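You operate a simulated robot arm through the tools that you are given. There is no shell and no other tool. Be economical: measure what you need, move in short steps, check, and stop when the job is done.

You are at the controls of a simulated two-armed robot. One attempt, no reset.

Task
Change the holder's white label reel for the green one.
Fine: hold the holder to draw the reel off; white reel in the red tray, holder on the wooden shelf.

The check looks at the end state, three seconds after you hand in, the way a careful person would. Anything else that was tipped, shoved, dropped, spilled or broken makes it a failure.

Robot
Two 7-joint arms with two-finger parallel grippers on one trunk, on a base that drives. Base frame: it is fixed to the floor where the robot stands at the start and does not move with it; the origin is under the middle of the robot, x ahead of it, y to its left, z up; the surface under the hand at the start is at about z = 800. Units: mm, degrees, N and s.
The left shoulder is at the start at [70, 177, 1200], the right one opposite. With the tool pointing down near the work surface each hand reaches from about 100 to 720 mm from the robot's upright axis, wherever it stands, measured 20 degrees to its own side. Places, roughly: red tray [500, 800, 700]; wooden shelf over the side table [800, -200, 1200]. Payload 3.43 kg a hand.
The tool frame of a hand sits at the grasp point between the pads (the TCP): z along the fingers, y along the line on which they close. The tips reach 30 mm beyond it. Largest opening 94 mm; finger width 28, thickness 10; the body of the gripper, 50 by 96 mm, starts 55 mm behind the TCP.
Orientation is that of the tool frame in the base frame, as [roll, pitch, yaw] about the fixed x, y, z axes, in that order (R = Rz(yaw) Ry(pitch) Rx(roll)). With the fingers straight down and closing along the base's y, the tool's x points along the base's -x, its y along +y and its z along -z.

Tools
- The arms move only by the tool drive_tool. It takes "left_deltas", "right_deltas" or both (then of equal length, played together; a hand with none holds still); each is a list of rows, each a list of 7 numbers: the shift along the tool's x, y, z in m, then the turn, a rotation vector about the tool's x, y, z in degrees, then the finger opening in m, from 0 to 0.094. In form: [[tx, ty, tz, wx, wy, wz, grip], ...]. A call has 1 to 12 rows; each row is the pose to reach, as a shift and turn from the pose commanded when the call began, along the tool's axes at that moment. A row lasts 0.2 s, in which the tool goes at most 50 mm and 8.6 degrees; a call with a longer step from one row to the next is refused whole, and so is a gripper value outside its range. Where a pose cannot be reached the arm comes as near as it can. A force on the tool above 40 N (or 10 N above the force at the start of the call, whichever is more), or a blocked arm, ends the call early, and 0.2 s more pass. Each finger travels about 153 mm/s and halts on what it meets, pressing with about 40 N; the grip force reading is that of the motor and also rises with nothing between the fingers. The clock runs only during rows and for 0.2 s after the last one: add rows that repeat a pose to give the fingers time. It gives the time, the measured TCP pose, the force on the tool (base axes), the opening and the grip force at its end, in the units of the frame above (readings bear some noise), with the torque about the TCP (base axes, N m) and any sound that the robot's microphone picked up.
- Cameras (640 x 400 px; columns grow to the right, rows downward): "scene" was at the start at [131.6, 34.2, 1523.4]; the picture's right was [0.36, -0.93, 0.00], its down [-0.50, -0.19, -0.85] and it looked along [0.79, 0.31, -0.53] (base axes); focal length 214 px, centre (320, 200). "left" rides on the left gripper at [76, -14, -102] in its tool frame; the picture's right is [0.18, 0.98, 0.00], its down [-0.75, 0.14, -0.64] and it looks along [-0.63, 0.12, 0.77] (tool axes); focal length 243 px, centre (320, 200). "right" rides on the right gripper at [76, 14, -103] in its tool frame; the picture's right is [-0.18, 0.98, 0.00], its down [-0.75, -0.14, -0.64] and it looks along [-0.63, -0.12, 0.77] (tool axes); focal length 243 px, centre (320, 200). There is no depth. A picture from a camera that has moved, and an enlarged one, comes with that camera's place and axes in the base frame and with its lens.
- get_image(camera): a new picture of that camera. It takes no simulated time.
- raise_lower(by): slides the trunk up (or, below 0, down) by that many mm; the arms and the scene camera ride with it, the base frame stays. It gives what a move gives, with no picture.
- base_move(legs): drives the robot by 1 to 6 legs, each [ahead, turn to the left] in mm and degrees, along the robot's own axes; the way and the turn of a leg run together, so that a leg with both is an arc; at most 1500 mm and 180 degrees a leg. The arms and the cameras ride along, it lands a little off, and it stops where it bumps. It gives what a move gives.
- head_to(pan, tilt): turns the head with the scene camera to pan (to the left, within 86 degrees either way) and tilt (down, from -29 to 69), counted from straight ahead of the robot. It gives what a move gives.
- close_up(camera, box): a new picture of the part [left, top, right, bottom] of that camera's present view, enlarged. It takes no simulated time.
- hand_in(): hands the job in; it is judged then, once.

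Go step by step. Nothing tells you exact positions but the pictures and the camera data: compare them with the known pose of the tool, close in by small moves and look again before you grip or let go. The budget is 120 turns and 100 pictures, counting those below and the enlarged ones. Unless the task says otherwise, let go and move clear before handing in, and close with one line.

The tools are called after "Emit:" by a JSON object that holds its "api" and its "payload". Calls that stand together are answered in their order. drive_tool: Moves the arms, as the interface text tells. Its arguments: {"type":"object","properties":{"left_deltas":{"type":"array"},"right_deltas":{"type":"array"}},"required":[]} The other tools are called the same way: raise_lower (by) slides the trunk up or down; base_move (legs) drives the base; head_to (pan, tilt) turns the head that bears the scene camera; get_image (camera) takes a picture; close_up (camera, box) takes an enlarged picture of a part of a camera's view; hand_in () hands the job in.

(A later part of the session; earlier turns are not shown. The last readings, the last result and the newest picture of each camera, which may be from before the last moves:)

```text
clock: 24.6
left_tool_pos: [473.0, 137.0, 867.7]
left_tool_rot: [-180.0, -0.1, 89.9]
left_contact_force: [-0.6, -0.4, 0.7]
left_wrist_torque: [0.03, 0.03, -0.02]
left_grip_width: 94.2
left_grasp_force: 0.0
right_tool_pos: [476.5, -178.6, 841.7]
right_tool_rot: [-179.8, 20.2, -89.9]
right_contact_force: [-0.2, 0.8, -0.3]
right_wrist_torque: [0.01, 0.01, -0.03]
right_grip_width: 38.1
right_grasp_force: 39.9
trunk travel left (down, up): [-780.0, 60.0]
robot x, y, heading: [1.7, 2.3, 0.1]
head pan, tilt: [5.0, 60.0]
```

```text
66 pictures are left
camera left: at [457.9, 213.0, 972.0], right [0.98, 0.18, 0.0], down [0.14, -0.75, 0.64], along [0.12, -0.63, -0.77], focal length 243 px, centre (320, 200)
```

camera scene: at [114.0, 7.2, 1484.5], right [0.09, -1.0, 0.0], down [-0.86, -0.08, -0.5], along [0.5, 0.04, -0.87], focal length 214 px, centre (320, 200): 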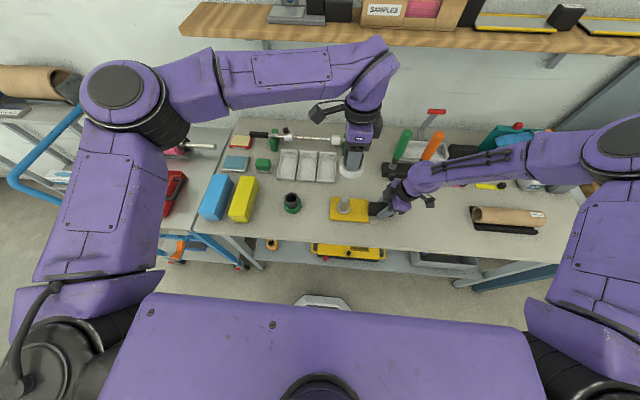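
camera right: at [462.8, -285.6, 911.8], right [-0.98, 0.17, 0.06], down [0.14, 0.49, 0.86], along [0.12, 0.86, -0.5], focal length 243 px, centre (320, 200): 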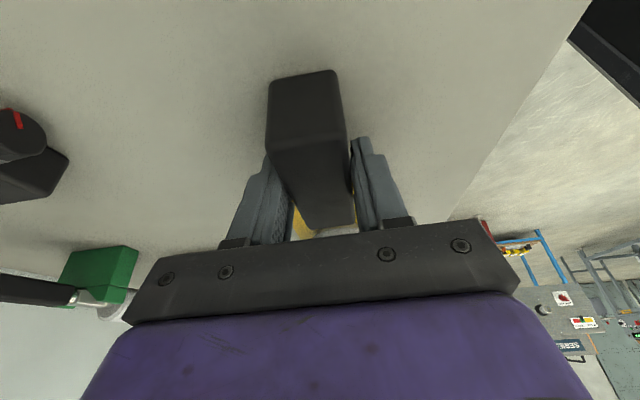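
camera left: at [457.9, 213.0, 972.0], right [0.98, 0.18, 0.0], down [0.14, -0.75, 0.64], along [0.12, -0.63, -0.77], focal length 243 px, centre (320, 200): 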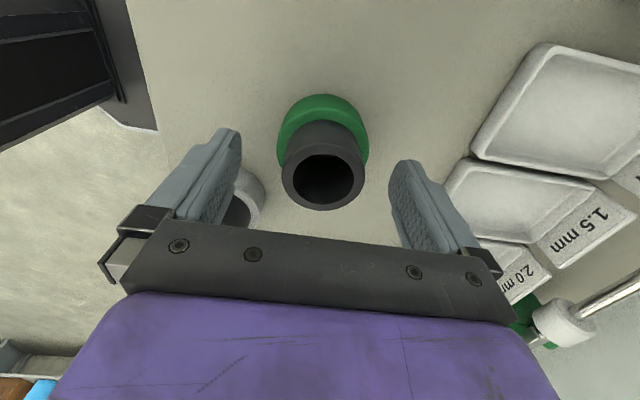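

Same picture as with the white one; closing and lifting well up.

Emit:
{"api": "drive_tool", "payload": {"left_deltas": [[0, 0.001, 0, 0, 0, 0, 0.0], [0, 0.001, 0, 0, 0, 0, 0.0], [0, 0.001, 0, 0, 0, 0, 0.0], [0, 0.001, -0.01, 0, 0, 0, 0.0], [0, 0.001, -0.04, 0, 0, 0, 0.0], [0, 0.001, -0.08, 0, 0, 0, 0.0], [0, 0.001, -0.12, 0, 0, 0, 0.0], [0, 0.001, -0.15, 0, 0, 0, 0.0]]}}

Emit:
{"api": "drive_tool", "payload": {"left_deltas": [[-0.04, 0.0, 0.0, 0, 0, 0, 0.0], [-0.08, 0.0, 0.0, 0, 0, 0, 0.0], [-0.12, 0.001, 0.0, 0, 0, 0, 0.0], [-0.15, 0.001, 0.0, 0, 0, 0, 0.0], [-0.181, 0.002, 0.0, 0, 0, 0, 0.0], [-0.181, 0.002, 0.0, 0, 0, 0, 0.0]]}}

Emit:
{"api": "get_image", "payload": {"camera": "left"}}

Emit:
{"api": "close_up", "payload": {"camera": "scene", "box": [240, 150, 420, 270]}}

Emit:
{"api": "get_image", "payload": {"camera": "right"}}

```text
clock: 26.4
left_tool_pos: [474.0, 138.6, 1018.5]
left_tool_rot: [179.9, 0.0, 90.0]
left_contact_force: [0.5, -0.3, -1.3]
left_wrist_torque: [0.01, -0.02, -0.01]
left_grip_width: 46.3
left_grasp_force: 40.2
right_tool_pos: [477.4, -178.1, 841.2]
right_tool_rot: [-179.9, 20.0, -90.1]
right_contact_force: [-0.4, -0.3, 0.1]
right_wrist_torque: [0.01, 0.05, 0.04]
right_grip_width: 37.8
right_grasp_force: 40.0
trunk travel left (down, up): [-780.0, 60.0]
robot x, y, heading: [0.7, 1.6, -0.0]
head pan, tilt: [5.0, 60.0]
```

```text
clock: 27.8
left_tool_pos: [475.4, -43.4, 1017.3]
left_tool_rot: [180.0, 0.0, 90.1]
left_contact_force: [-0.8, -0.1, -0.8]
left_wrist_torque: [-0.03, 0.0, 0.0]
left_grip_width: 46.5
left_grasp_force: 39.9
right_tool_pos: [477.2, -179.1, 841.1]
right_tool_rot: [-179.9, 19.9, -90.0]
right_contact_force: [0.1, -0.5, 0.3]
right_wrist_torque: [0.19, -0.02, 0.03]
right_grip_width: 37.7
right_grasp_force: 39.8
trunk travel left (down, up): [-780.0, 60.0]
robot x, y, heading: [-1.8, -2.6, -0.1]
head pan, tilt: [5.0, 60.0]
```

```text
65 pictures are left
camera left: at [461.1, 32.3, 1122.0], right [0.98, 0.18, 0.0], down [0.14, -0.75, 0.64], along [0.12, -0.63, -0.77], focal length 243 px, centre (320, 200)
```

left: 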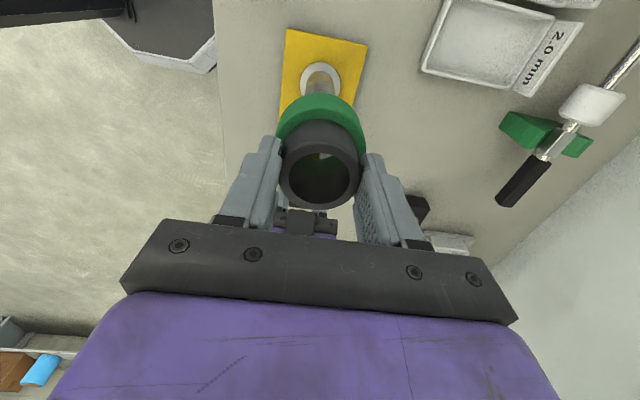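

```text
3.33 times, centred on (330, 210) of scene
camera zoom: at [114.6, 8.2, 1484.6], right [0.09, -1.0, 0.0], down [-0.86, -0.08, -0.5], along [0.5, 0.04, -0.87], focal length 715 px, centre (287, 167)
```

zoom: 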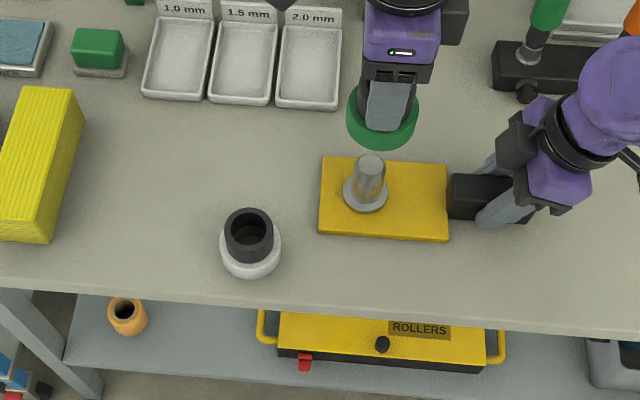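

```text
63 pictures are left
camera right: at [462.7, -285.1, 912.0], right [-0.98, 0.17, 0.06], down [0.14, 0.49, 0.86], along [0.12, 0.86, -0.5], focal length 243 px, centre (320, 200)
```

right: 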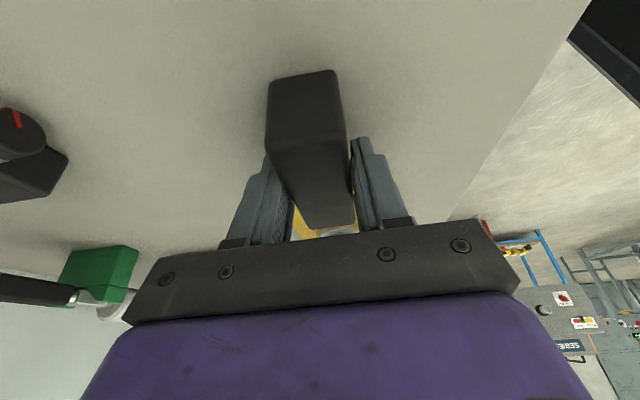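

The green reel is aligned over the spindle just as the white one left it. Lowering with slow steps.

Emit:
{"api": "drive_tool", "payload": {"left_deltas": [[0, 0, 0.03, 0, 0, 0, 0.0], [0, 0, 0.055, 0, 0, 0, 0.0], [0, 0, 0.065, 0, 0, 0, 0.0], [0, 0, 0.072, 0, 0, 0, 0.0], [0, 0, 0.08, 0, 0, 0, 0.0], [0, 0, 0.09, 0, 0, 0, 0.0]]}}

Emit:
{"api": "get_image", "payload": {"camera": "left"}}

```text
clock: 29.2
left_tool_pos: [476.5, -43.9, 927.9]
left_tool_rot: [-179.9, 0.1, 90.0]
left_contact_force: [-0.1, 0.2, -1.7]
left_wrist_torque: [0.0, -0.01, -0.04]
left_grip_width: 46.7
left_grasp_force: 39.9
right_tool_pos: [476.3, -178.6, 841.1]
right_tool_rot: [-179.9, 20.1, -90.0]
right_contact_force: [-0.1, 0.6, -0.3]
right_wrist_torque: [-0.02, 0.06, 0.04]
right_grip_width: 38.0
right_grasp_force: 39.9
trunk travel left (down, up): [-780.0, 60.0]
robot x, y, heading: [6.1, 0.2, -0.0]
head pan, tilt: [5.0, 60.0]
```

```text
62 pictures are left
camera left: at [461.8, 32.1, 1032.1], right [0.98, 0.18, 0.0], down [0.14, -0.75, 0.64], along [0.12, -0.63, -0.77], focal length 243 px, centre (320, 200)
```

left: 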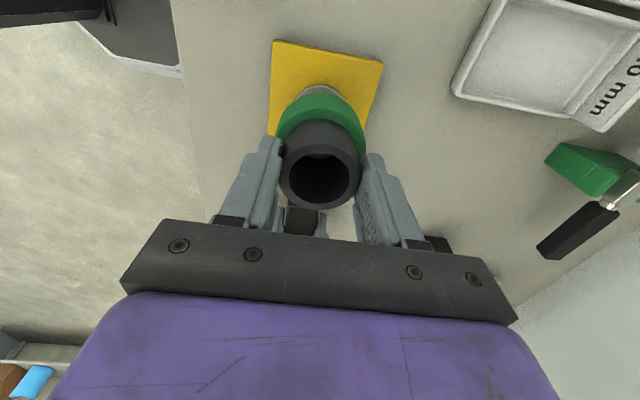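

It has engaged with no force. Continuing down.

Emit:
{"api": "drive_tool", "payload": {"left_deltas": [[0, 0, 0.008, 0, 0, 0, 0.0], [0, 0, 0.016, 0, 0, 0, 0.0], [0, 0, 0.024, 0, 0, 0, 0.0], [0, 0, 0.032, 0, 0, 0, 0.0], [0, 0, 0.037, 0, 0, 0, 0.0], [0, 0, 0.04, 0, 0, 0, 0.0]]}}

Emit:
{"api": "get_image", "payload": {"camera": "left"}}

```text
clock: 30.6
left_tool_pos: [477.1, -43.1, 888.0]
left_tool_rot: [180.0, -0.1, 90.0]
left_contact_force: [-0.3, 2.9, 3.4]
left_wrist_torque: [0.03, 0.16, -0.06]
left_grip_width: 46.3
left_grasp_force: 39.7
right_tool_pos: [477.1, -179.5, 840.9]
right_tool_rot: [-179.9, 20.0, -90.0]
right_contact_force: [0.1, -1.2, -0.3]
right_wrist_torque: [0.0, 0.02, -0.03]
right_grip_width: 38.1
right_grasp_force: 40.1
trunk travel left (down, up): [-780.0, 60.0]
robot x, y, heading: [-0.9, -3.5, -0.1]
head pan, tilt: [5.0, 60.0]
```

```text
61 pictures are left
camera left: at [461.5, 32.2, 992.3], right [0.98, 0.18, 0.0], down [0.14, -0.75, 0.64], along [0.12, -0.63, -0.77], focal length 243 px, centre (320, 200)
```

left: 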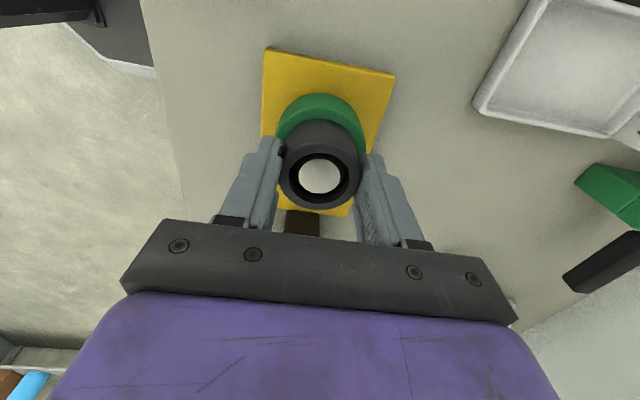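

Almost seated and identical to the original view. A little further to firm contact, then release and rise.

Emit:
{"api": "drive_tool", "payload": {"left_deltas": [[0, 0, 0.001, 0, 0, 0, 0.0], [0, 0, 0.002, 0, 0, 0, 0.0], [0, 0, 0.003, 0, 0, 0, 0.0]]}}

Emit:
{"api": "drive_tool", "payload": {"left_deltas": [[0, 0, -0.002, 0, 0, 0, 0.03], [0, 0, -0.002, 0, 0, 0, 0.06], [0, 0, -0.002, 0, 0, 0, 0.094], [0, 0, -0.002, 0, 0, 0, 0.094], [0, 0, -0.02, 0, 0, 0, 0.094], [0, 0, -0.05, 0, 0, 0, 0.094], [0, 0, -0.09, 0, 0, 0, 0.094]]}}

Emit:
{"api": "get_image", "payload": {"camera": "left"}}

```text
clock: 31.4
left_tool_pos: [476.6, -44.2, 886.0]
left_tool_rot: [179.7, 0.3, 90.1]
left_contact_force: [-1.5, 7.9, 35.1]
left_wrist_torque: [0.09, 0.55, 0.07]
left_grip_width: 46.9
left_grasp_force: 40.6
right_tool_pos: [475.6, -180.3, 841.3]
right_tool_rot: [-179.9, 20.0, -90.0]
right_contact_force: [5.6, -5.3, -14.0]
right_wrist_torque: [-0.68, -0.03, -0.67]
right_grip_width: 38.0
right_grasp_force: 39.2
trunk travel left (down, up): [-780.0, 60.0]
robot x, y, heading: [-1.9, 0.9, 0.2]
head pan, tilt: [5.0, 60.0]
```

```text
clock: 33.0
left_tool_pos: [475.2, -43.4, 975.3]
left_tool_rot: [179.9, 0.0, 90.0]
left_contact_force: [-0.4, -0.6, 0.7]
left_wrist_torque: [-0.01, 0.0, 0.01]
left_grip_width: 94.2
left_grasp_force: 0.0
right_tool_pos: [476.9, -180.3, 841.8]
right_tool_rot: [-179.9, 20.1, -90.1]
right_contact_force: [0.1, 0.5, 1.2]
right_wrist_torque: [0.49, 0.09, -0.05]
right_grip_width: 38.0
right_grasp_force: 39.5
trunk travel left (down, up): [-780.0, 60.0]
robot x, y, heading: [-0.7, -1.2, -0.0]
head pan, tilt: [5.0, 60.0]
```

```text
60 pictures are left
camera left: at [460.1, 31.9, 1079.0], right [0.98, 0.18, 0.0], down [0.14, -0.75, 0.64], along [0.12, -0.63, -0.77], focal length 243 px, centre (320, 200)
```

left: 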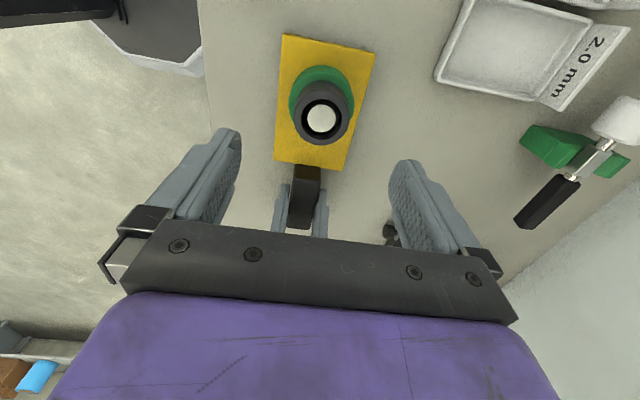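

Green reel is on. Now the left hand fetches the white reel at (406.5, 69.5).

Emit:
{"api": "drive_tool", "payload": {"left_deltas": [[0.035, -0.02, -0.01, 0, 0, 0, 0.094], [0.075, -0.04, 0.0, 0, 0, 0, 0.094], [0.113, -0.06, 0.01, 0, 0, 0, 0.094], [0.113, -0.0685, 0.04, 0, 0, 0, 0.094], [0.113, -0.0685, 0.08, 0, 0, 0, 0.094], [0.113, -0.0685, 0.107, 0, 0, 0, 0.094]]}}

Emit:
{"api": "get_image", "payload": {"camera": "left"}}

```text
clock: 34.4
left_tool_pos: [407.7, 69.0, 868.9]
left_tool_rot: [179.9, 0.0, 90.0]
left_contact_force: [-0.7, -0.1, 0.2]
left_wrist_torque: [-0.02, 0.03, -0.01]
left_grip_width: 94.2
left_grasp_force: 0.0
right_tool_pos: [477.8, -178.8, 841.9]
right_tool_rot: [-179.9, 20.1, -90.0]
right_contact_force: [-0.4, 0.5, 1.0]
right_wrist_torque: [0.29, -0.1, 0.0]
right_grip_width: 37.9
right_grasp_force: 40.3
trunk travel left (down, up): [-780.0, 60.0]
robot x, y, heading: [0.0, 3.2, 0.0]
head pan, tilt: [5.0, 60.0]
```

```text
59 pictures are left
camera left: at [392.3, 144.8, 973.7], right [0.98, 0.18, 0.0], down [0.14, -0.75, 0.64], along [0.12, -0.63, -0.77], focal length 243 px, centre (320, 200)
```

left: 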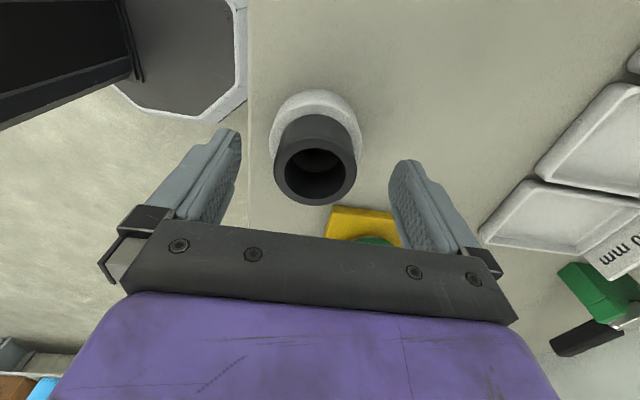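

Gripping and lifting the white reel; then a small test lift of the holder with the right hand.

Emit:
{"api": "drive_tool", "payload": {"left_deltas": [[0, -0.002, 0, 0, 0, 0, 0.0], [0, -0.002, 0, 0, 0, 0, 0.0], [0, -0.002, 0, 0, 0, 0, 0.0], [0, -0.002, -0.01, 0, 0, 0, 0.0], [0, -0.002, -0.04, 0, 0, 0, 0.0], [0, -0.002, -0.08, 0, 0, 0, 0.0], [0, -0.002, -0.12, 0, 0, 0, 0.0], [0, -0.002, -0.16, 0, 0, 0, 0.0], [0, -0.002, -0.2, 0, 0, 0, 0.0], [0, -0.002, -0.24, 0, 0, 0, 0.0]]}}

Emit:
{"api": "drive_tool", "payload": {"right_deltas": [[-0.0017, 0, -0.0047, 0, 0, 0, 0.0], [-0.0034, 0, -0.0094, 0, 0, 0, 0.0], [-0.0068, 0, -0.0188, 0, 0, 0, 0.0]]}}

Emit:
{"api": "get_image", "payload": {"camera": "right"}}

Emit:
{"api": "close_up", "payload": {"camera": "scene", "box": [240, 150, 420, 270]}}

```text
clock: 36.6
left_tool_pos: [406.1, 70.2, 1109.1]
left_tool_rot: [-180.0, -0.1, 90.0]
left_contact_force: [-0.4, -0.3, -1.8]
left_wrist_torque: [-0.01, 0.0, -0.02]
left_grip_width: 46.8
left_grasp_force: 39.8
right_tool_pos: [477.1, -179.2, 842.0]
right_tool_rot: [-179.9, 20.1, -89.9]
right_contact_force: [-0.9, -1.0, 0.7]
right_wrist_torque: [-0.09, 0.09, 0.0]
right_grip_width: 38.1
right_grasp_force: 40.1
trunk travel left (down, up): [-780.0, 60.0]
robot x, y, heading: [1.4, -2.9, -0.2]
head pan, tilt: [5.0, 60.0]
```

```text
clock: 37.4
left_tool_pos: [405.0, 70.3, 1107.7]
left_tool_rot: [180.0, 0.0, 90.0]
left_contact_force: [-0.7, 0.5, -1.4]
left_wrist_torque: [-0.01, 0.02, 0.0]
left_grip_width: 46.9
left_grasp_force: 39.6
right_tool_pos: [477.5, -180.4, 862.1]
right_tool_rot: [-179.9, 19.9, -89.8]
right_contact_force: [0.5, -0.4, -3.6]
right_wrist_torque: [-0.26, 0.02, -0.01]
right_grip_width: 38.2
right_grasp_force: 39.9
trunk travel left (down, up): [-780.0, 60.0]
robot x, y, heading: [-0.3, 0.4, 0.0]
head pan, tilt: [5.0, 60.0]
```

```text
58 pictures are left
camera right: at [463.7, -285.3, 932.5], right [-0.98, 0.17, 0.06], down [0.14, 0.49, 0.86], along [0.12, 0.86, -0.5], focal length 243 px, centre (320, 200)
```

right: 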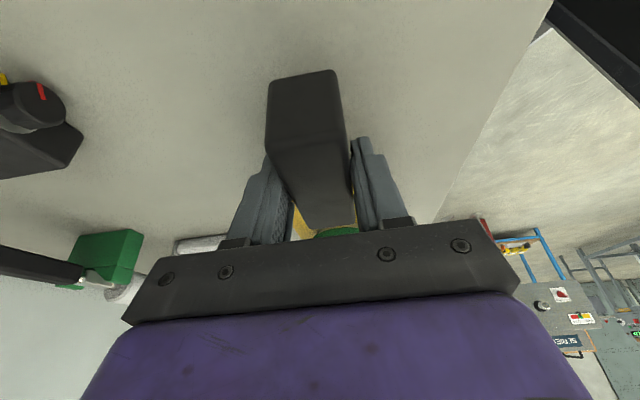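

```text
3.33 times, centred on (330, 210) of scene
camera zoom: at [114.9, 7.8, 1484.5], right [0.09, -1.0, 0.0], down [-0.86, -0.08, -0.5], along [0.5, 0.04, -0.87], focal length 715 px, centre (287, 167)
```

zoom: 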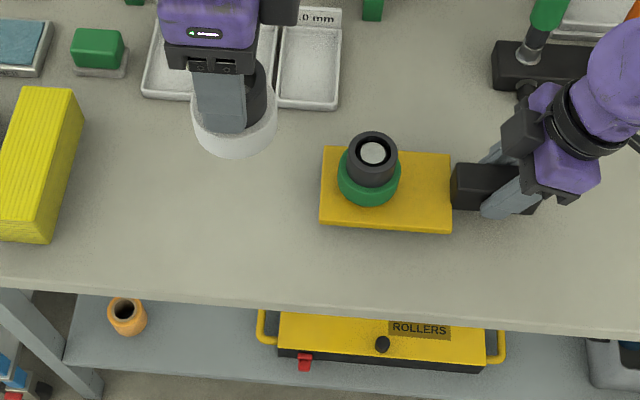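

The holder lifts level and firmly. Now I need exact shelf space; looking at the shelf's left end.

Emit:
{"api": "head_to", "payload": {"pan": 12, "tilt": 20}}

Emit:
{"api": "get_image", "payload": {"camera": "scene"}}

Emit:
{"api": "close_up", "payload": {"camera": "scene", "box": [150, 120, 450, 260]}}

```text
clock: 38.4
left_tool_pos: [406.0, 69.9, 1108.2]
left_tool_rot: [-180.0, 0.0, 90.1]
left_contact_force: [0.4, 0.2, -1.1]
left_wrist_torque: [0.02, 0.02, 0.02]
left_grip_width: 46.5
left_grasp_force: 39.6
right_tool_pos: [477.6, -178.8, 861.4]
right_tool_rot: [-179.9, 20.1, -90.1]
right_contact_force: [0.4, 1.2, -2.6]
right_wrist_torque: [-0.28, 0.03, 0.02]
right_grip_width: 37.7
right_grasp_force: 40.1
trunk travel left (down, up): [-780.0, 60.0]
robot x, y, heading: [0.2, -2.5, -0.0]
head pan, tilt: [12.0, 20.0]
```

```text
56 pictures are left
camera scene: at [139.7, 21.1, 1542.6], right [0.21, -0.98, 0.0], down [-0.34, -0.07, -0.94], along [0.92, 0.2, -0.34], focal length 214 px, centre (320, 200)
```

scene: 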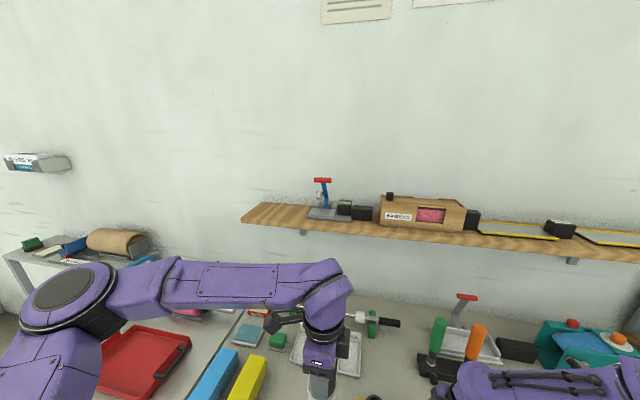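

```text
2.13 times, centred on (300, 190) of scene
camera zoom: at [139.7, 21.1, 1542.6], right [0.21, -0.98, 0.0], down [-0.34, -0.07, -0.94], along [0.92, 0.2, -0.34], focal length 458 px, centre (363, 221)
```

zoom: 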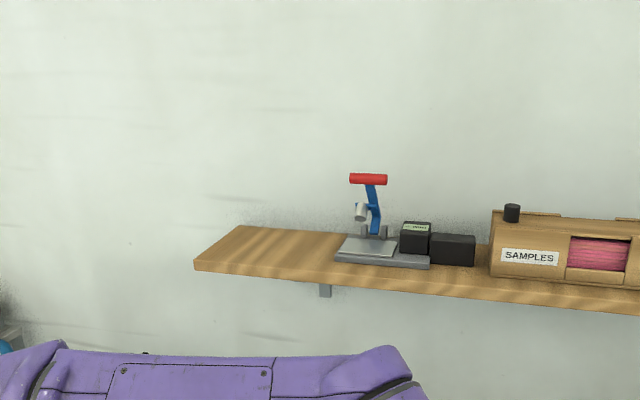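

The free patch of shelf is about x 786–975, y 237–465, with top z ≈1205. Now I'll look down to see how much room the base has ahead of it.

Emit:
{"api": "head_to", "payload": {"pan": 0, "tilt": 69}}

Emit:
{"api": "get_image", "payload": {"camera": "scene"}}

Emit:
{"api": "get_image", "payload": {"camera": "left"}}

```text
clock: 39.6
left_tool_pos: [405.2, 69.2, 1109.1]
left_tool_rot: [-180.0, 0.0, 89.9]
left_contact_force: [-0.2, -0.1, -0.2]
left_wrist_torque: [0.0, -0.03, -0.01]
left_grip_width: 47.1
left_grasp_force: 39.5
right_tool_pos: [477.7, -179.5, 861.1]
right_tool_rot: [-179.9, 20.2, -90.0]
right_contact_force: [0.4, -0.2, -3.0]
right_wrist_torque: [-0.27, -0.02, 0.03]
right_grip_width: 37.7
right_grasp_force: 40.2
trunk travel left (down, up): [-780.0, 60.0]
robot x, y, heading: [-0.8, 2.2, -0.5]
head pan, tilt: [0.0, 68.8]
```

```text
54 pictures are left
camera scene: at [104.6, 1.8, 1475.2], right [0.0, -1.0, 0.0], down [-0.93, 0.0, -0.36], along [0.36, 0.0, -0.93], focal length 214 px, centre (320, 200)
```

scene: 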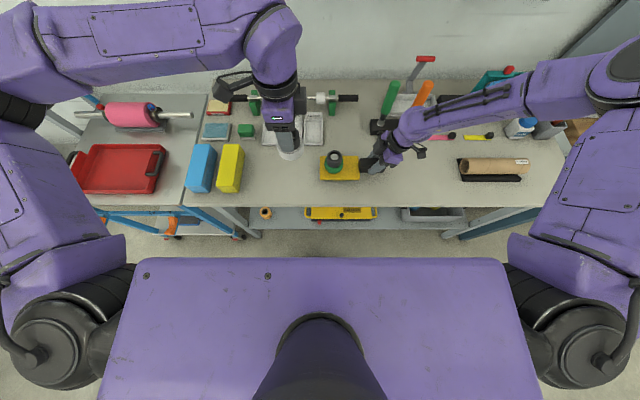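

```text
53 pictures are left
camera left: at [390.8, 145.5, 1212.2], right [0.98, 0.18, 0.0], down [0.14, -0.75, 0.64], along [0.12, -0.63, -0.77], focal length 243 px, centre (320, 200)
```

left: 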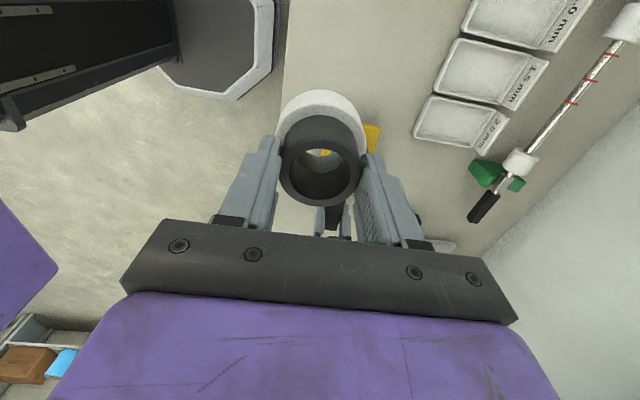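

The base can move ahead roughly 75 mm (front at ~255, bench edge ~345). First I lift the holder and pull it in, and move the left hand outward, before driving left.

Emit:
{"api": "drive_tool", "payload": {"right_deltas": [[-0.0077, 0.0, -0.036, 0, 0, 0, 0.0], [-0.0154, 0.0, -0.0715, 0, 0, 0, 0.0], [-0.023, 0.01, -0.107, 0, 0, 0, 0.0], [-0.031, 0.025, -0.143, 0, 0, 0, 0.0], [-0.0385, 0.04, -0.179, 0, 0, 0, 0.0], [-0.046, 0.05, -0.215, 0, 0, 0, 0.0], [-0.054, 0.06, -0.25, 0, 0, 0, 0.0], [-0.0616, 0.07, -0.286, 0, 0, 0, 0.0]], "left_deltas": [[0.01, 0, 0, 0, 0, 0, 0.0], [0.02, 0, 0, 0, 0, 0, 0.0], [0.03, 0, 0, 0, 0, 0, 0.0], [0.04, 0, 0, 0, 0, 0, 0.0], [0.05, 0, 0, 0, 0, 0, 0.0], [0.06, 0, 0, 0, 0, 0, 0.0], [0.07, 0, 0, 0, 0, 0, 0.0], [0.08, 0, 0, 0, 0, 0, 0.0]]}}

Emit:
{"api": "get_image", "payload": {"camera": "scene"}}

```text
clock: 41.4
left_tool_pos: [405.3, 147.4, 1108.5]
left_tool_rot: [-180.0, -0.1, 89.8]
left_contact_force: [0.4, -0.8, -1.7]
left_wrist_torque: [-0.01, 0.02, 0.01]
left_grip_width: 47.1
left_grasp_force: 39.5
right_tool_pos: [405.6, -223.4, 1151.4]
right_tool_rot: [-179.9, 20.0, -90.0]
right_contact_force: [-0.3, -1.0, -3.5]
right_wrist_torque: [-0.27, -0.01, 0.0]
right_grip_width: 38.0
right_grasp_force: 40.4
trunk travel left (down, up): [-780.0, 60.0]
robot x, y, heading: [-1.4, -0.9, 0.0]
head pan, tilt: [0.0, 68.8]
```

```text
52 pictures are left
camera scene: at [103.7, -1.6, 1475.2], right [0.0, -1.0, 0.0], down [-0.93, 0.0, -0.36], along [0.36, 0.0, -0.93], focal length 214 px, centre (320, 200)
```

scene: 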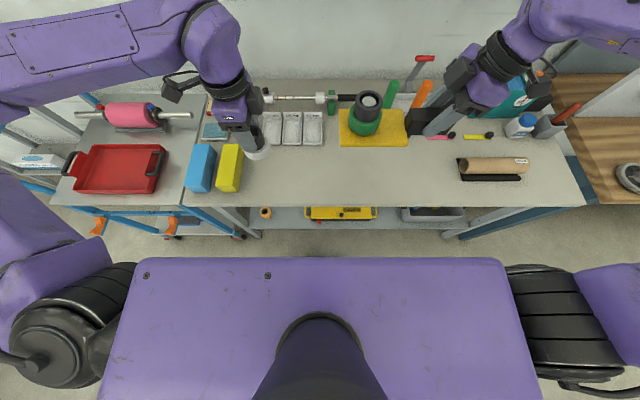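

Both loads are high and apart. Driving: turn left, 430 ahead, turn back right.

Emit:
{"api": "base_move", "payload": {"legs": [[0, 90], [430, 0], [0, -90]]}}

Emit:
{"api": "head_to", "payload": {"pan": 20, "tilt": 45}}

Emit:
{"api": "get_image", "payload": {"camera": "scene"}}

```text
clock: 51.6
left_tool_pos: [410.8, 578.2, 1108.6]
left_tool_rot: [-180.0, 0.1, 89.7]
left_contact_force: [-0.7, -0.1, -1.1]
left_wrist_torque: [0.03, 0.02, 0.0]
left_grip_width: 46.7
left_grasp_force: 40.2
right_tool_pos: [410.4, 209.0, 1150.8]
right_tool_rot: [-180.0, 20.0, -90.4]
right_contact_force: [0.2, 0.1, -1.9]
right_wrist_torque: [-0.26, 0.0, 0.01]
right_grip_width: 38.0
right_grasp_force: 40.3
trunk travel left (down, up): [-780.0, 60.0]
robot x, y, heading: [5.9, 434.0, -0.3]
head pan, tilt: [0.0, 68.8]
```

```text
clock: 52.5
left_tool_pos: [410.9, 577.8, 1108.5]
left_tool_rot: [180.0, 0.0, 89.6]
left_contact_force: [-0.3, 0.7, -0.8]
left_wrist_torque: [-0.03, 0.0, 0.01]
left_grip_width: 46.9
left_grasp_force: 39.7
right_tool_pos: [410.4, 209.1, 1151.5]
right_tool_rot: [-179.9, 20.0, -90.4]
right_contact_force: [-0.5, -0.3, -2.7]
right_wrist_torque: [-0.26, 0.03, 0.02]
right_grip_width: 37.7
right_grasp_force: 40.1
trunk travel left (down, up): [-780.0, 60.0]
robot x, y, heading: [5.4, 429.9, -0.2]
head pan, tilt: [20.0, 45.0]
```

```text
51 pictures are left
camera scene: at [129.9, 459.9, 1503.9], right [0.34, -0.94, 0.0], down [-0.67, -0.24, -0.71], along [0.67, 0.24, -0.71], focal length 214 px, centre (320, 200)
```

scene: 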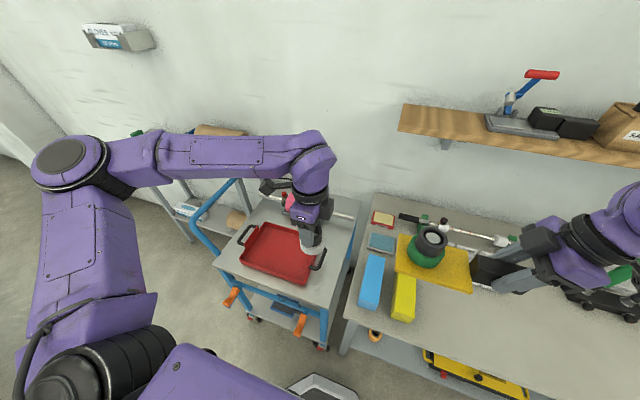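

The robot stands at (5, 430). The tray centre is at about (525, 787). Moving the white reel over it.

Emit:
{"api": "drive_tool", "payload": {"left_deltas": [[0.035, 0.018, 0.0, 0, 0, 0, 0.0], [0.07, 0.036, 0.0, 0, 0, 0, 0.0], [0.105, 0.054, 0.02, 0, 0, 0, 0.0], [0.14, 0.072, 0.04, 0, 0, 0, 0.0], [0.175, 0.09, 0.07, 0, 0, 0, 0.0], [0.21, 0.109, 0.1, 0, 0, 0, 0.0], [0.21, 0.109, 0.14, 0, 0, 0, 0.0], [0.21, 0.109, 0.18, 0, 0, 0, 0.0]]}}

Emit:
{"api": "get_image", "payload": {"camera": "left"}}

Emit:
{"api": "get_image", "payload": {"camera": "scene"}}

```text
clock: 54.3
left_tool_pos: [523.8, 787.4, 927.9]
left_tool_rot: [-180.0, -0.1, 89.7]
left_contact_force: [-1.9, -0.6, -1.6]
left_wrist_torque: [0.01, 0.0, 0.01]
left_grip_width: 46.9
left_grasp_force: 40.3
right_tool_pos: [410.8, 208.9, 1149.9]
right_tool_rot: [179.9, 19.9, -90.3]
right_contact_force: [-0.7, 1.1, -2.9]
right_wrist_torque: [-0.26, 0.0, -0.01]
right_grip_width: 37.6
right_grasp_force: 39.1
trunk travel left (down, up): [-780.0, 60.0]
robot x, y, heading: [5.8, 431.8, -0.4]
head pan, tilt: [20.0, 45.0]
```

```text
50 pictures are left
camera left: at [509.0, 864.0, 1031.5], right [0.98, 0.18, 0.0], down [0.14, -0.75, 0.64], along [0.12, -0.63, -0.77], focal length 243 px, centre (320, 200)
```

left: 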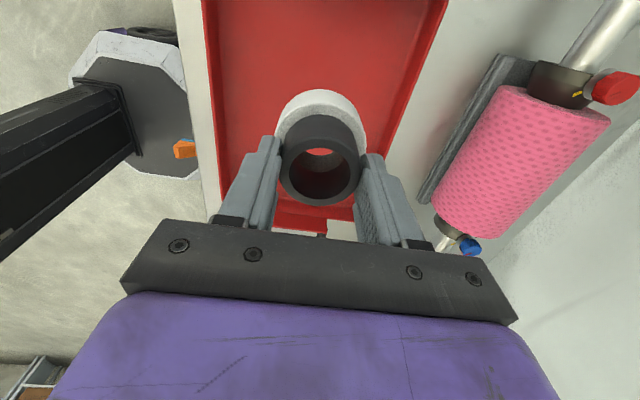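

```text
49 pictures are left
camera scene: at [130.9, 460.5, 1504.0], right [0.34, -0.94, 0.0], down [-0.67, -0.24, -0.71], along [0.66, 0.24, -0.71], focal length 214 px, centre (320, 200)
```

scene: 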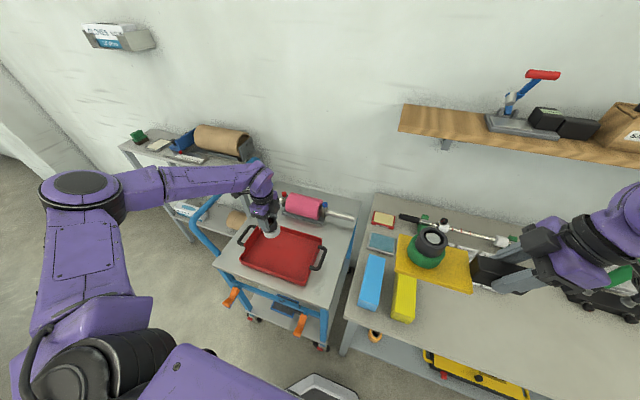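

The reel is well inside the tray's outline (x 415–630, y 620–910). Lowering it in.

Emit:
{"api": "drive_tool", "payload": {"left_deltas": [[-0.01, 0, 0.04, 0, 0, 0, 0.0], [-0.01, 0, 0.08, 0, 0, 0, 0.0], [-0.01, 0, 0.11, 0, 0, 0, 0.0], [-0.01, 0, 0.13, 0, 0, 0, 0.0], [-0.01, 0, 0.14, 0, 0, 0, 0.0]]}}

Emit:
{"api": "get_image", "payload": {"camera": "left"}}

```text
clock: 55.4
left_tool_pos: [526.9, 775.5, 807.4]
left_tool_rot: [178.7, 0.2, 90.0]
left_contact_force: [-12.7, -3.0, 42.3]
left_wrist_torque: [0.15, 1.03, 0.15]
left_grip_width: 47.5
left_grasp_force: 40.2
right_tool_pos: [406.2, 207.9, 1152.0]
right_tool_rot: [-179.8, 20.2, -90.1]
right_contact_force: [1.0, 0.9, -2.7]
right_wrist_torque: [-0.29, 0.04, 0.02]
right_grip_width: 38.0
right_grasp_force: 39.8
trunk travel left (down, up): [-780.0, 60.0]
robot x, y, heading: [0.7, 430.9, -0.3]
head pan, tilt: [20.0, 45.0]
stopped in row 5 (left hand): the force on the tool passed its limit at 60 N (the readings are from after the stop); the commanded pose is now the measured one
```

```text
48 pictures are left
camera left: at [509.7, 852.0, 910.9], right [0.98, 0.18, 0.02], down [0.13, -0.75, 0.65], along [0.14, -0.63, -0.76], focal length 243 px, centre (320, 200)
```

left: 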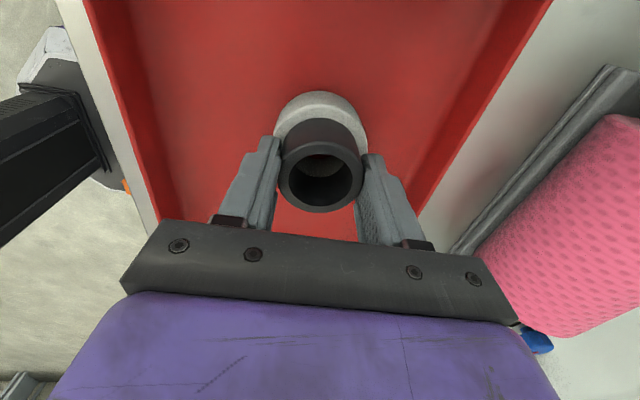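

The tray floor is higher than guessed (z≈741), and the reel now stands on it. Easing off, opening and rising.

Emit:
{"api": "drive_tool", "payload": {"left_deltas": [[0, 0, -0.002, 0, 0, 0, 0.0], [0, 0, -0.002, 0, 0, 0, 0.03], [0, 0, -0.002, 0, 0, 0, 0.06], [0, 0, -0.002, 0, 0, 0, 0.094], [0, 0, -0.002, 0, 0, 0, 0.094], [0, 0, -0.02, 0, 0, 0, 0.094], [0, 0, -0.05, 0, 0, 0, 0.094], [0, 0, -0.09, 0, 0, 0, 0.094], [0, 0, -0.13, 0, 0, 0, 0.094], [0, 0, -0.17, 0, 0, 0, 0.094]]}}

Emit:
{"api": "get_image", "payload": {"camera": "left"}}

Emit:
{"api": "close_up", "payload": {"camera": "scene", "box": [190, 180, 390, 320]}}

```text
clock: 57.6
left_tool_pos: [521.6, 778.7, 972.0]
left_tool_rot: [179.1, 0.0, 89.8]
left_contact_force: [-0.8, -0.1, 0.5]
left_wrist_torque: [0.01, 0.0, -0.02]
left_grip_width: 94.0
left_grasp_force: 0.0
right_tool_pos: [409.9, 209.6, 1150.7]
right_tool_rot: [-179.8, 20.1, -90.3]
right_contact_force: [-0.7, -0.1, -1.9]
right_wrist_torque: [-0.24, -0.01, -0.04]
right_grip_width: 37.9
right_grasp_force: 39.5
trunk travel left (down, up): [-780.0, 60.0]
robot x, y, heading: [6.1, 430.4, -0.1]
head pan, tilt: [20.0, 45.0]
```

```text
47 pictures are left
camera left: at [506.0, 854.2, 1076.2], right [0.98, 0.18, 0.02], down [0.13, -0.75, 0.64], along [0.13, -0.63, -0.76], focal length 243 px, centre (320, 200)
```

left: 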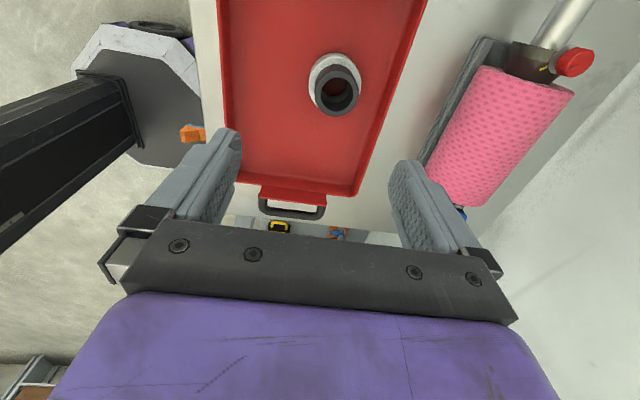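

```text
2.86 times, centred on (290, 250) of scene
camera zoom: at [128.6, 459.6, 1504.1], right [0.34, -0.94, 0.0], down [-0.67, -0.24, -0.71], along [0.67, 0.24, -0.71], focal length 613 px, centre (406, 57)
```

zoom: 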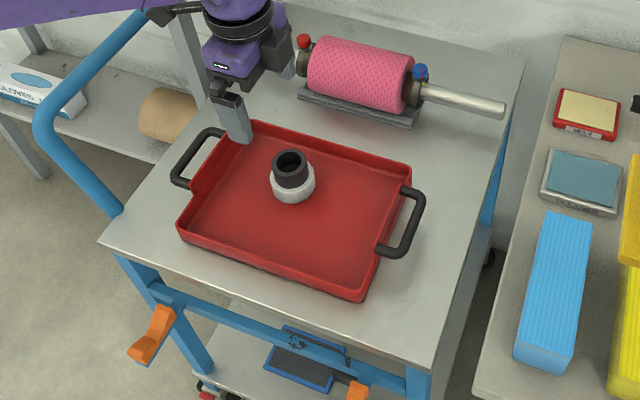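

White reel is standing in the tray. Retracting the left hand, raising the trunk fully and looking at the shelf from here.

Emit:
{"api": "drive_tool", "payload": {"left_deltas": [[0, 0, -0.04, 0, 0, 0, 0.094], [0, 0, -0.08, 0, 0, 0, 0.094], [0, 0, -0.12, 0, 0, 0, 0.094], [-0.02, -0.03, -0.15, 0, 0, 0, 0.094], [-0.04, -0.06, -0.17, 0, 0, 0, 0.094], [-0.06, -0.09, -0.19, 0, 0, 0, 0.094], [-0.08, -0.12, -0.2, 0, 0, 0, 0.094]]}}

Emit:
{"api": "raise_lower", "payload": {"by": 60}}

Emit:
{"api": "head_to", "payload": {"pan": -15, "tilt": 25}}

Emit:
{"api": "get_image", "payload": {"camera": "scene"}}

Emit:
{"api": "get_image", "payload": {"camera": "left"}}

```text
clock: 59.2
left_tool_pos: [398.8, 699.2, 1172.6]
left_tool_rot: [179.0, 0.1, 89.9]
left_contact_force: [0.4, 0.6, 0.1]
left_wrist_torque: [-0.01, 0.01, 0.02]
left_grip_width: 94.1
left_grasp_force: 0.0
right_tool_pos: [410.1, 208.5, 1150.6]
right_tool_rot: [-179.9, 20.1, -90.1]
right_contact_force: [-0.9, -0.9, -2.3]
right_wrist_torque: [-0.27, 0.0, 0.0]
right_grip_width: 38.0
right_grasp_force: 39.9
trunk travel left (down, up): [-780.0, 60.0]
robot x, y, heading: [3.4, 430.7, -0.2]
head pan, tilt: [20.0, 45.0]
```

```text
clock: 60.2
left_tool_pos: [400.9, 700.1, 1232.1]
left_tool_rot: [179.2, 0.1, 89.8]
left_contact_force: [0.6, 0.3, -0.4]
left_wrist_torque: [-0.02, -0.01, 0.02]
left_grip_width: 93.8
left_grasp_force: 0.0
right_tool_pos: [410.5, 208.9, 1211.1]
right_tool_rot: [-179.9, 19.9, -90.2]
right_contact_force: [-0.1, 0.4, -2.9]
right_wrist_torque: [-0.26, 0.0, 0.04]
right_grip_width: 38.0
right_grasp_force: 39.9
trunk travel left (down, up): [-840.0, 0.0]
robot x, y, heading: [4.7, 428.9, -0.4]
head pan, tilt: [20.0, 45.0]
```

```text
clock: 61.2
left_tool_pos: [401.3, 699.4, 1230.7]
left_tool_rot: [179.1, 0.1, 89.8]
left_contact_force: [-0.3, -0.8, 0.3]
left_wrist_torque: [0.01, 0.03, -0.01]
left_grip_width: 94.2
left_grasp_force: 0.2
right_tool_pos: [408.4, 209.3, 1210.5]
right_tool_rot: [-179.9, 20.1, -90.2]
right_contact_force: [-0.7, 0.5, -2.6]
right_wrist_torque: [-0.3, 0.01, -0.01]
right_grip_width: 38.0
right_grasp_force: 40.1
trunk travel left (down, up): [-840.0, 0.0]
robot x, y, heading: [6.3, 432.8, -0.1]
head pan, tilt: [-15.0, 25.0]
```

```text
45 pictures are left
camera scene: at [142.1, 408.7, 1594.6], right [-0.26, -0.96, 0.0], down [-0.41, 0.11, -0.91], along [0.87, -0.24, -0.42], focal length 214 px, centre (320, 200)
```

scene: 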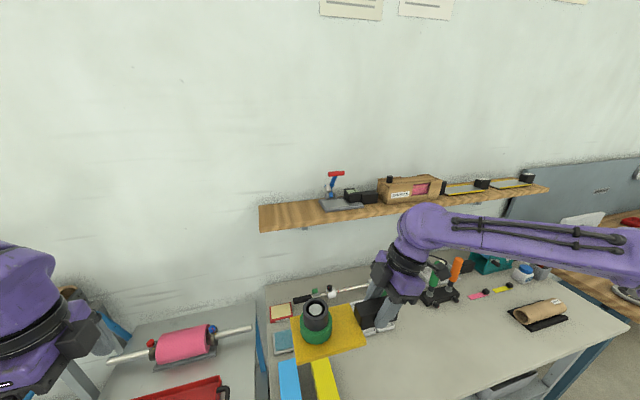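

```text
44 pictures are left
camera left: at [384.1, 776.3, 1335.3], right [0.98, 0.18, 0.02], down [0.13, -0.75, 0.65], along [0.13, -0.63, -0.76], focal length 243 px, centre (320, 200)
```

left: 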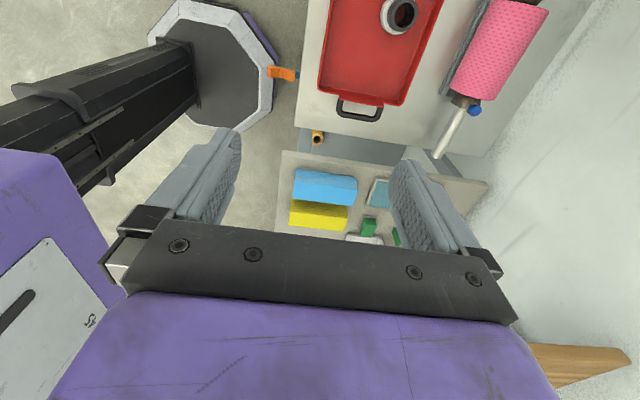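

I'll enlarge the shelf end to fix its corners with this new baseline.

Emit:
{"api": "close_up", "payload": {"camera": "scene", "box": [240, 150, 440, 275]}}

Emit:
{"api": "close_up", "payload": {"camera": "left", "box": [500, 300, 640, 400]}}

```text
3.20 times, centred on (340, 212) of scene
camera zoom: at [142.1, 408.7, 1594.6], right [-0.26, -0.96, 0.0], down [-0.41, 0.11, -0.91], along [0.87, -0.24, -0.42], focal length 686 px, centre (256, 160)
```

zoom: 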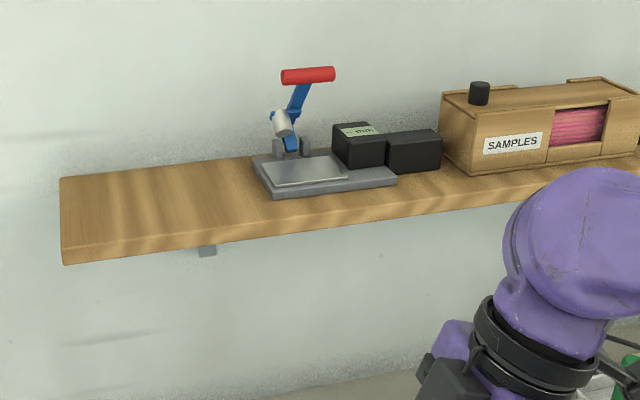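

```text
4.00 times, centred on (570, 350) of left
camera zoom: at [384.1, 776.3, 1335.3], right [0.98, 0.18, 0.02], down [0.13, -0.75, 0.65], along [0.13, -0.63, -0.76], focal length 970 px, centre (-680, -400)
```

zoom: 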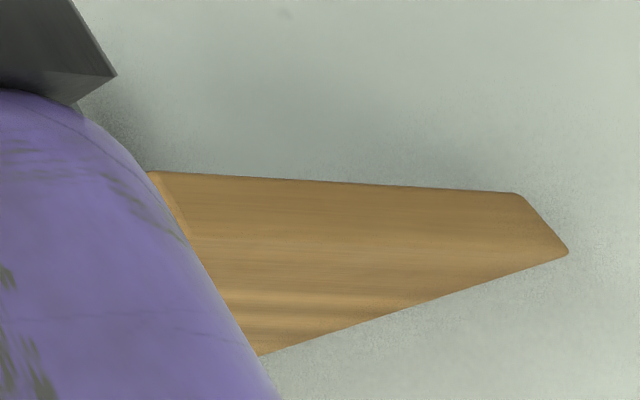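

The shelf patch resolves to x 755–917, y up to about 440, top z ≈1226, with the stamp tool beginning at y ≈210. I'll place the holder with its handle swung 35° toward the front-right, plate centre (834, 353). First I drive 50 mm ahead.

Emit:
{"api": "base_move", "payload": {"legs": [[50, 0]]}}

Emit:
{"api": "drive_tool", "payload": {"right_deltas": [[-0.012, 0, -0.033, 0, 0, 0, 0.0], [-0.024, 0, -0.066, 0, 0, 0, 0.0], [-0.035, 0, -0.097, 0, 0, 0, 0.0], [-0.035, 0, -0.097, 2.7, 0, 7.5, 0.0], [-0.035, 0, -0.097, 5.4, 0, 15, 0.0], [-0.035, 0, -0.097, 8.2, 0, 22.6, 0.0], [-0.035, 0, -0.097, 10.9, 0, 30.1, 0.0], [-0.035, 0, -0.097, 10.9, 0, 30.1, 0.0]]}}

Emit:
{"api": "get_image", "payload": {"camera": "scene"}}

```text
clock: 62.1
left_tool_pos: [438.0, 698.7, 1236.6]
left_tool_rot: [178.5, 0.1, 89.8]
left_contact_force: [-1.3, 0.6, 0.3]
left_wrist_torque: [0.02, -0.05, 0.0]
left_grip_width: 94.2
left_grasp_force: 0.1
right_tool_pos: [448.3, 209.0, 1215.3]
right_tool_rot: [-179.3, 19.9, -89.9]
right_contact_force: [-1.0, -0.3, -2.4]
right_wrist_torque: [-0.28, -0.07, 0.0]
right_grip_width: 37.9
right_grasp_force: 40.3
trunk travel left (down, up): [-840.0, 0.0]
robot x, y, heading: [53.9, 434.0, -0.4]
head pan, tilt: [-15.0, 25.0]
```

```text
clock: 64.0
left_tool_pos: [450.2, 698.5, 1231.4]
left_tool_rot: [179.0, 0.1, 89.8]
left_contact_force: [0.0, 0.0, 0.2]
left_wrist_torque: [-0.01, -0.04, 0.0]
left_grip_width: 93.9
left_grasp_force: 0.0
right_tool_pos: [458.2, 209.0, 1315.3]
right_tool_rot: [-180.0, 20.1, -122.3]
right_contact_force: [-0.4, 0.1, -4.1]
right_wrist_torque: [-0.21, 0.14, 0.04]
right_grip_width: 38.0
right_grasp_force: 40.0
trunk travel left (down, up): [-840.0, 0.0]
robot x, y, heading: [58.1, 432.0, -0.2]
head pan, tilt: [-15.0, 25.0]
```

```text
41 pictures are left
camera scene: at [190.8, 408.1, 1594.7], right [-0.26, -0.96, 0.0], down [-0.41, 0.11, -0.91], along [0.87, -0.24, -0.42], focal length 214 px, centre (320, 200)
```

scene: 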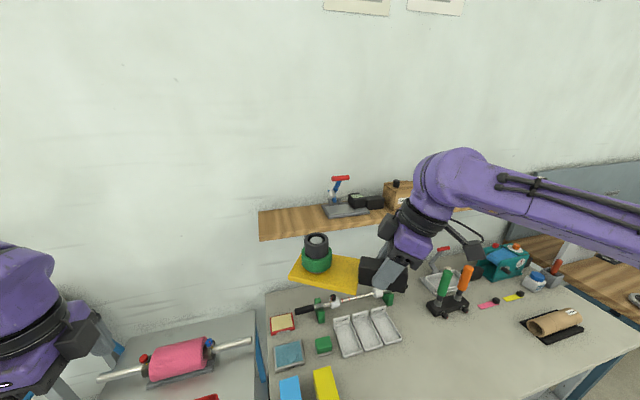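

Holder swung and at height. Moving forward toward the shelf, three quarters of the way first.

Emit:
{"api": "drive_tool", "payload": {"right_deltas": [[-0.0246, -0.0295, 0.0094, 0, 0, 0, 0.0], [-0.0492, -0.059, 0.0187, 0, 0, 0, 0.0], [-0.0738, -0.0885, 0.0281, 0, 0, 0, 0.0], [-0.0985, -0.118, 0.0375, 0, 0, 0, 0.0], [-0.1231, -0.1474, 0.0468, 0, 0, 0, 0.0], [-0.1477, -0.1769, 0.0562, 0, 0, 0, 0.0], [-0.1477, -0.1769, 0.0562, 0, 0, 0, 0.0]]}}

Emit:
{"api": "get_image", "payload": {"camera": "scene"}}

Emit:
{"api": "get_image", "payload": {"camera": "right"}}

```text
clock: 65.5
left_tool_pos: [449.7, 700.2, 1231.9]
left_tool_rot: [179.0, 0.1, 89.8]
left_contact_force: [-0.4, -0.9, -0.1]
left_wrist_torque: [-0.01, 0.01, 0.0]
left_grip_width: 94.1
left_grasp_force: 0.0
right_tool_pos: [693.0, 247.7, 1311.5]
right_tool_rot: [-180.0, 20.1, -122.3]
right_contact_force: [-0.3, 0.4, -1.4]
right_wrist_torque: [-0.22, 0.12, 0.0]
right_grip_width: 38.0
right_grasp_force: 40.5
trunk travel left (down, up): [-840.0, 0.0]
robot x, y, heading: [55.7, 431.8, -0.2]
head pan, tilt: [-15.0, 25.0]
```

```text
40 pictures are left
camera scene: at [190.8, 407.8, 1594.7], right [-0.26, -0.96, 0.0], down [-0.41, 0.11, -0.91], along [0.87, -0.24, -0.42], focal length 214 px, centre (320, 200)
```

scene: 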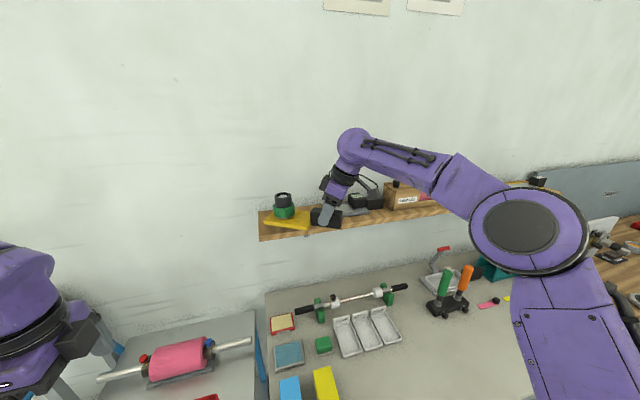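

```text
39 pictures are left
camera right: at [624.1, 165.4, 1383.0], right [-0.74, 0.67, 0.06], down [0.38, 0.34, 0.86], along [0.56, 0.66, -0.5], focal length 243 px, centre (320, 200)
```

right: 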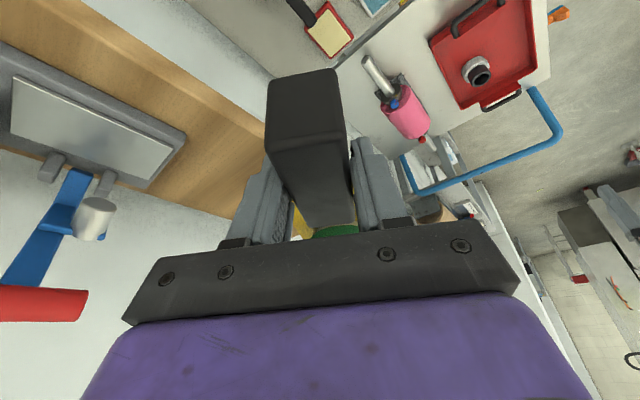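

Everything agrees with the estimates. Completing the forward move while watching the stamp tool's clearance.

Emit:
{"api": "drive_tool", "payload": {"right_deltas": [[-0.0163, -0.0193, 0.0059, 0, 0, 0, 0.0], [-0.0327, -0.0387, 0.0119, 0, 0, 0, 0.0], [-0.049, -0.058, 0.0178, 0, 0, 0, 0.0], [-0.049, -0.058, 0.0178, 0, 0, 0, 0.0]]}}

Emit:
{"api": "get_image", "payload": {"camera": "right"}}

Emit:
{"api": "close_up", "payload": {"camera": "scene", "box": [240, 120, 420, 250]}}

Emit:
{"api": "get_image", "payload": {"camera": "left"}}

```text
clock: 66.5
left_tool_pos: [450.1, 699.3, 1231.2]
left_tool_rot: [179.1, 0.1, 89.8]
left_contact_force: [0.4, 0.3, 0.3]
left_wrist_torque: [0.0, 0.01, 0.0]
left_grip_width: 94.0
left_grasp_force: 0.1
right_tool_pos: [744.6, 253.3, 1300.4]
right_tool_rot: [180.0, 20.1, -122.2]
right_contact_force: [-0.3, 0.3, -2.8]
right_wrist_torque: [-0.22, 0.14, -0.02]
right_grip_width: 37.9
right_grasp_force: 40.5
right hand out of reach, approached as far as the arm can: row 2, 3, 4
trunk travel left (down, up): [-840.0, 0.0]
robot x, y, heading: [56.0, 433.2, -0.3]
head pan, tilt: [-15.0, 25.0]
```

```text
38 pictures are left
camera right: at [676.1, 171.6, 1372.6], right [-0.74, 0.67, 0.06], down [0.38, 0.34, 0.86], along [0.56, 0.66, -0.5], focal length 243 px, centre (320, 200)
```

right: 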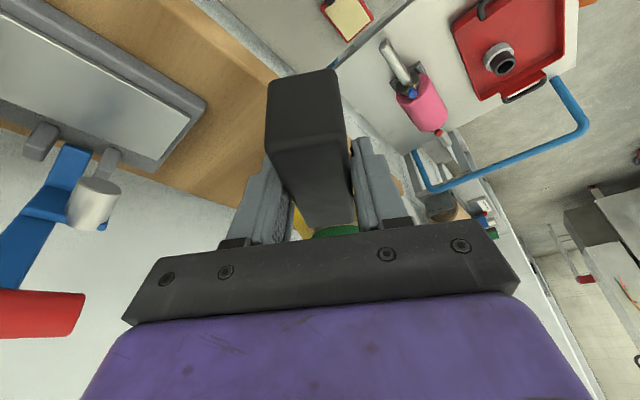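

```text
3.08 times, centred on (330, 185) of scene
camera zoom: at [191.4, 408.2, 1594.6], right [-0.26, -0.96, 0.0], down [-0.41, 0.11, -0.91], along [0.87, -0.24, -0.42], focal length 660 px, centre (289, 246)
```

zoom: 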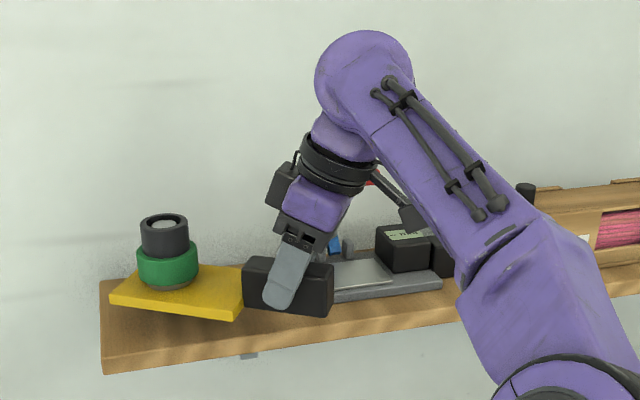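

```text
36 pictures are left
camera left: at [433.5, 775.8, 1335.6], right [0.98, 0.18, 0.02], down [0.13, -0.75, 0.65], along [0.13, -0.63, -0.76], focal length 243 px, centre (320, 200)
```

left: 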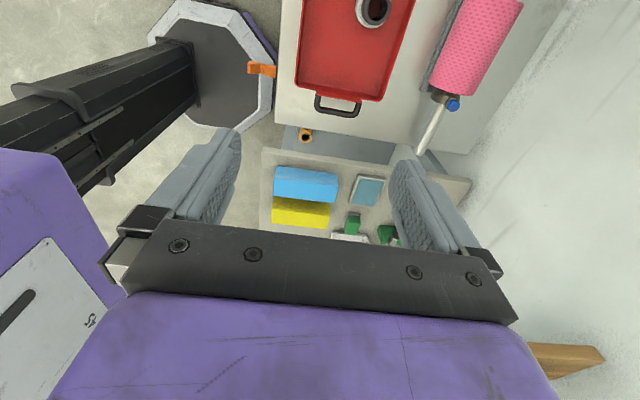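

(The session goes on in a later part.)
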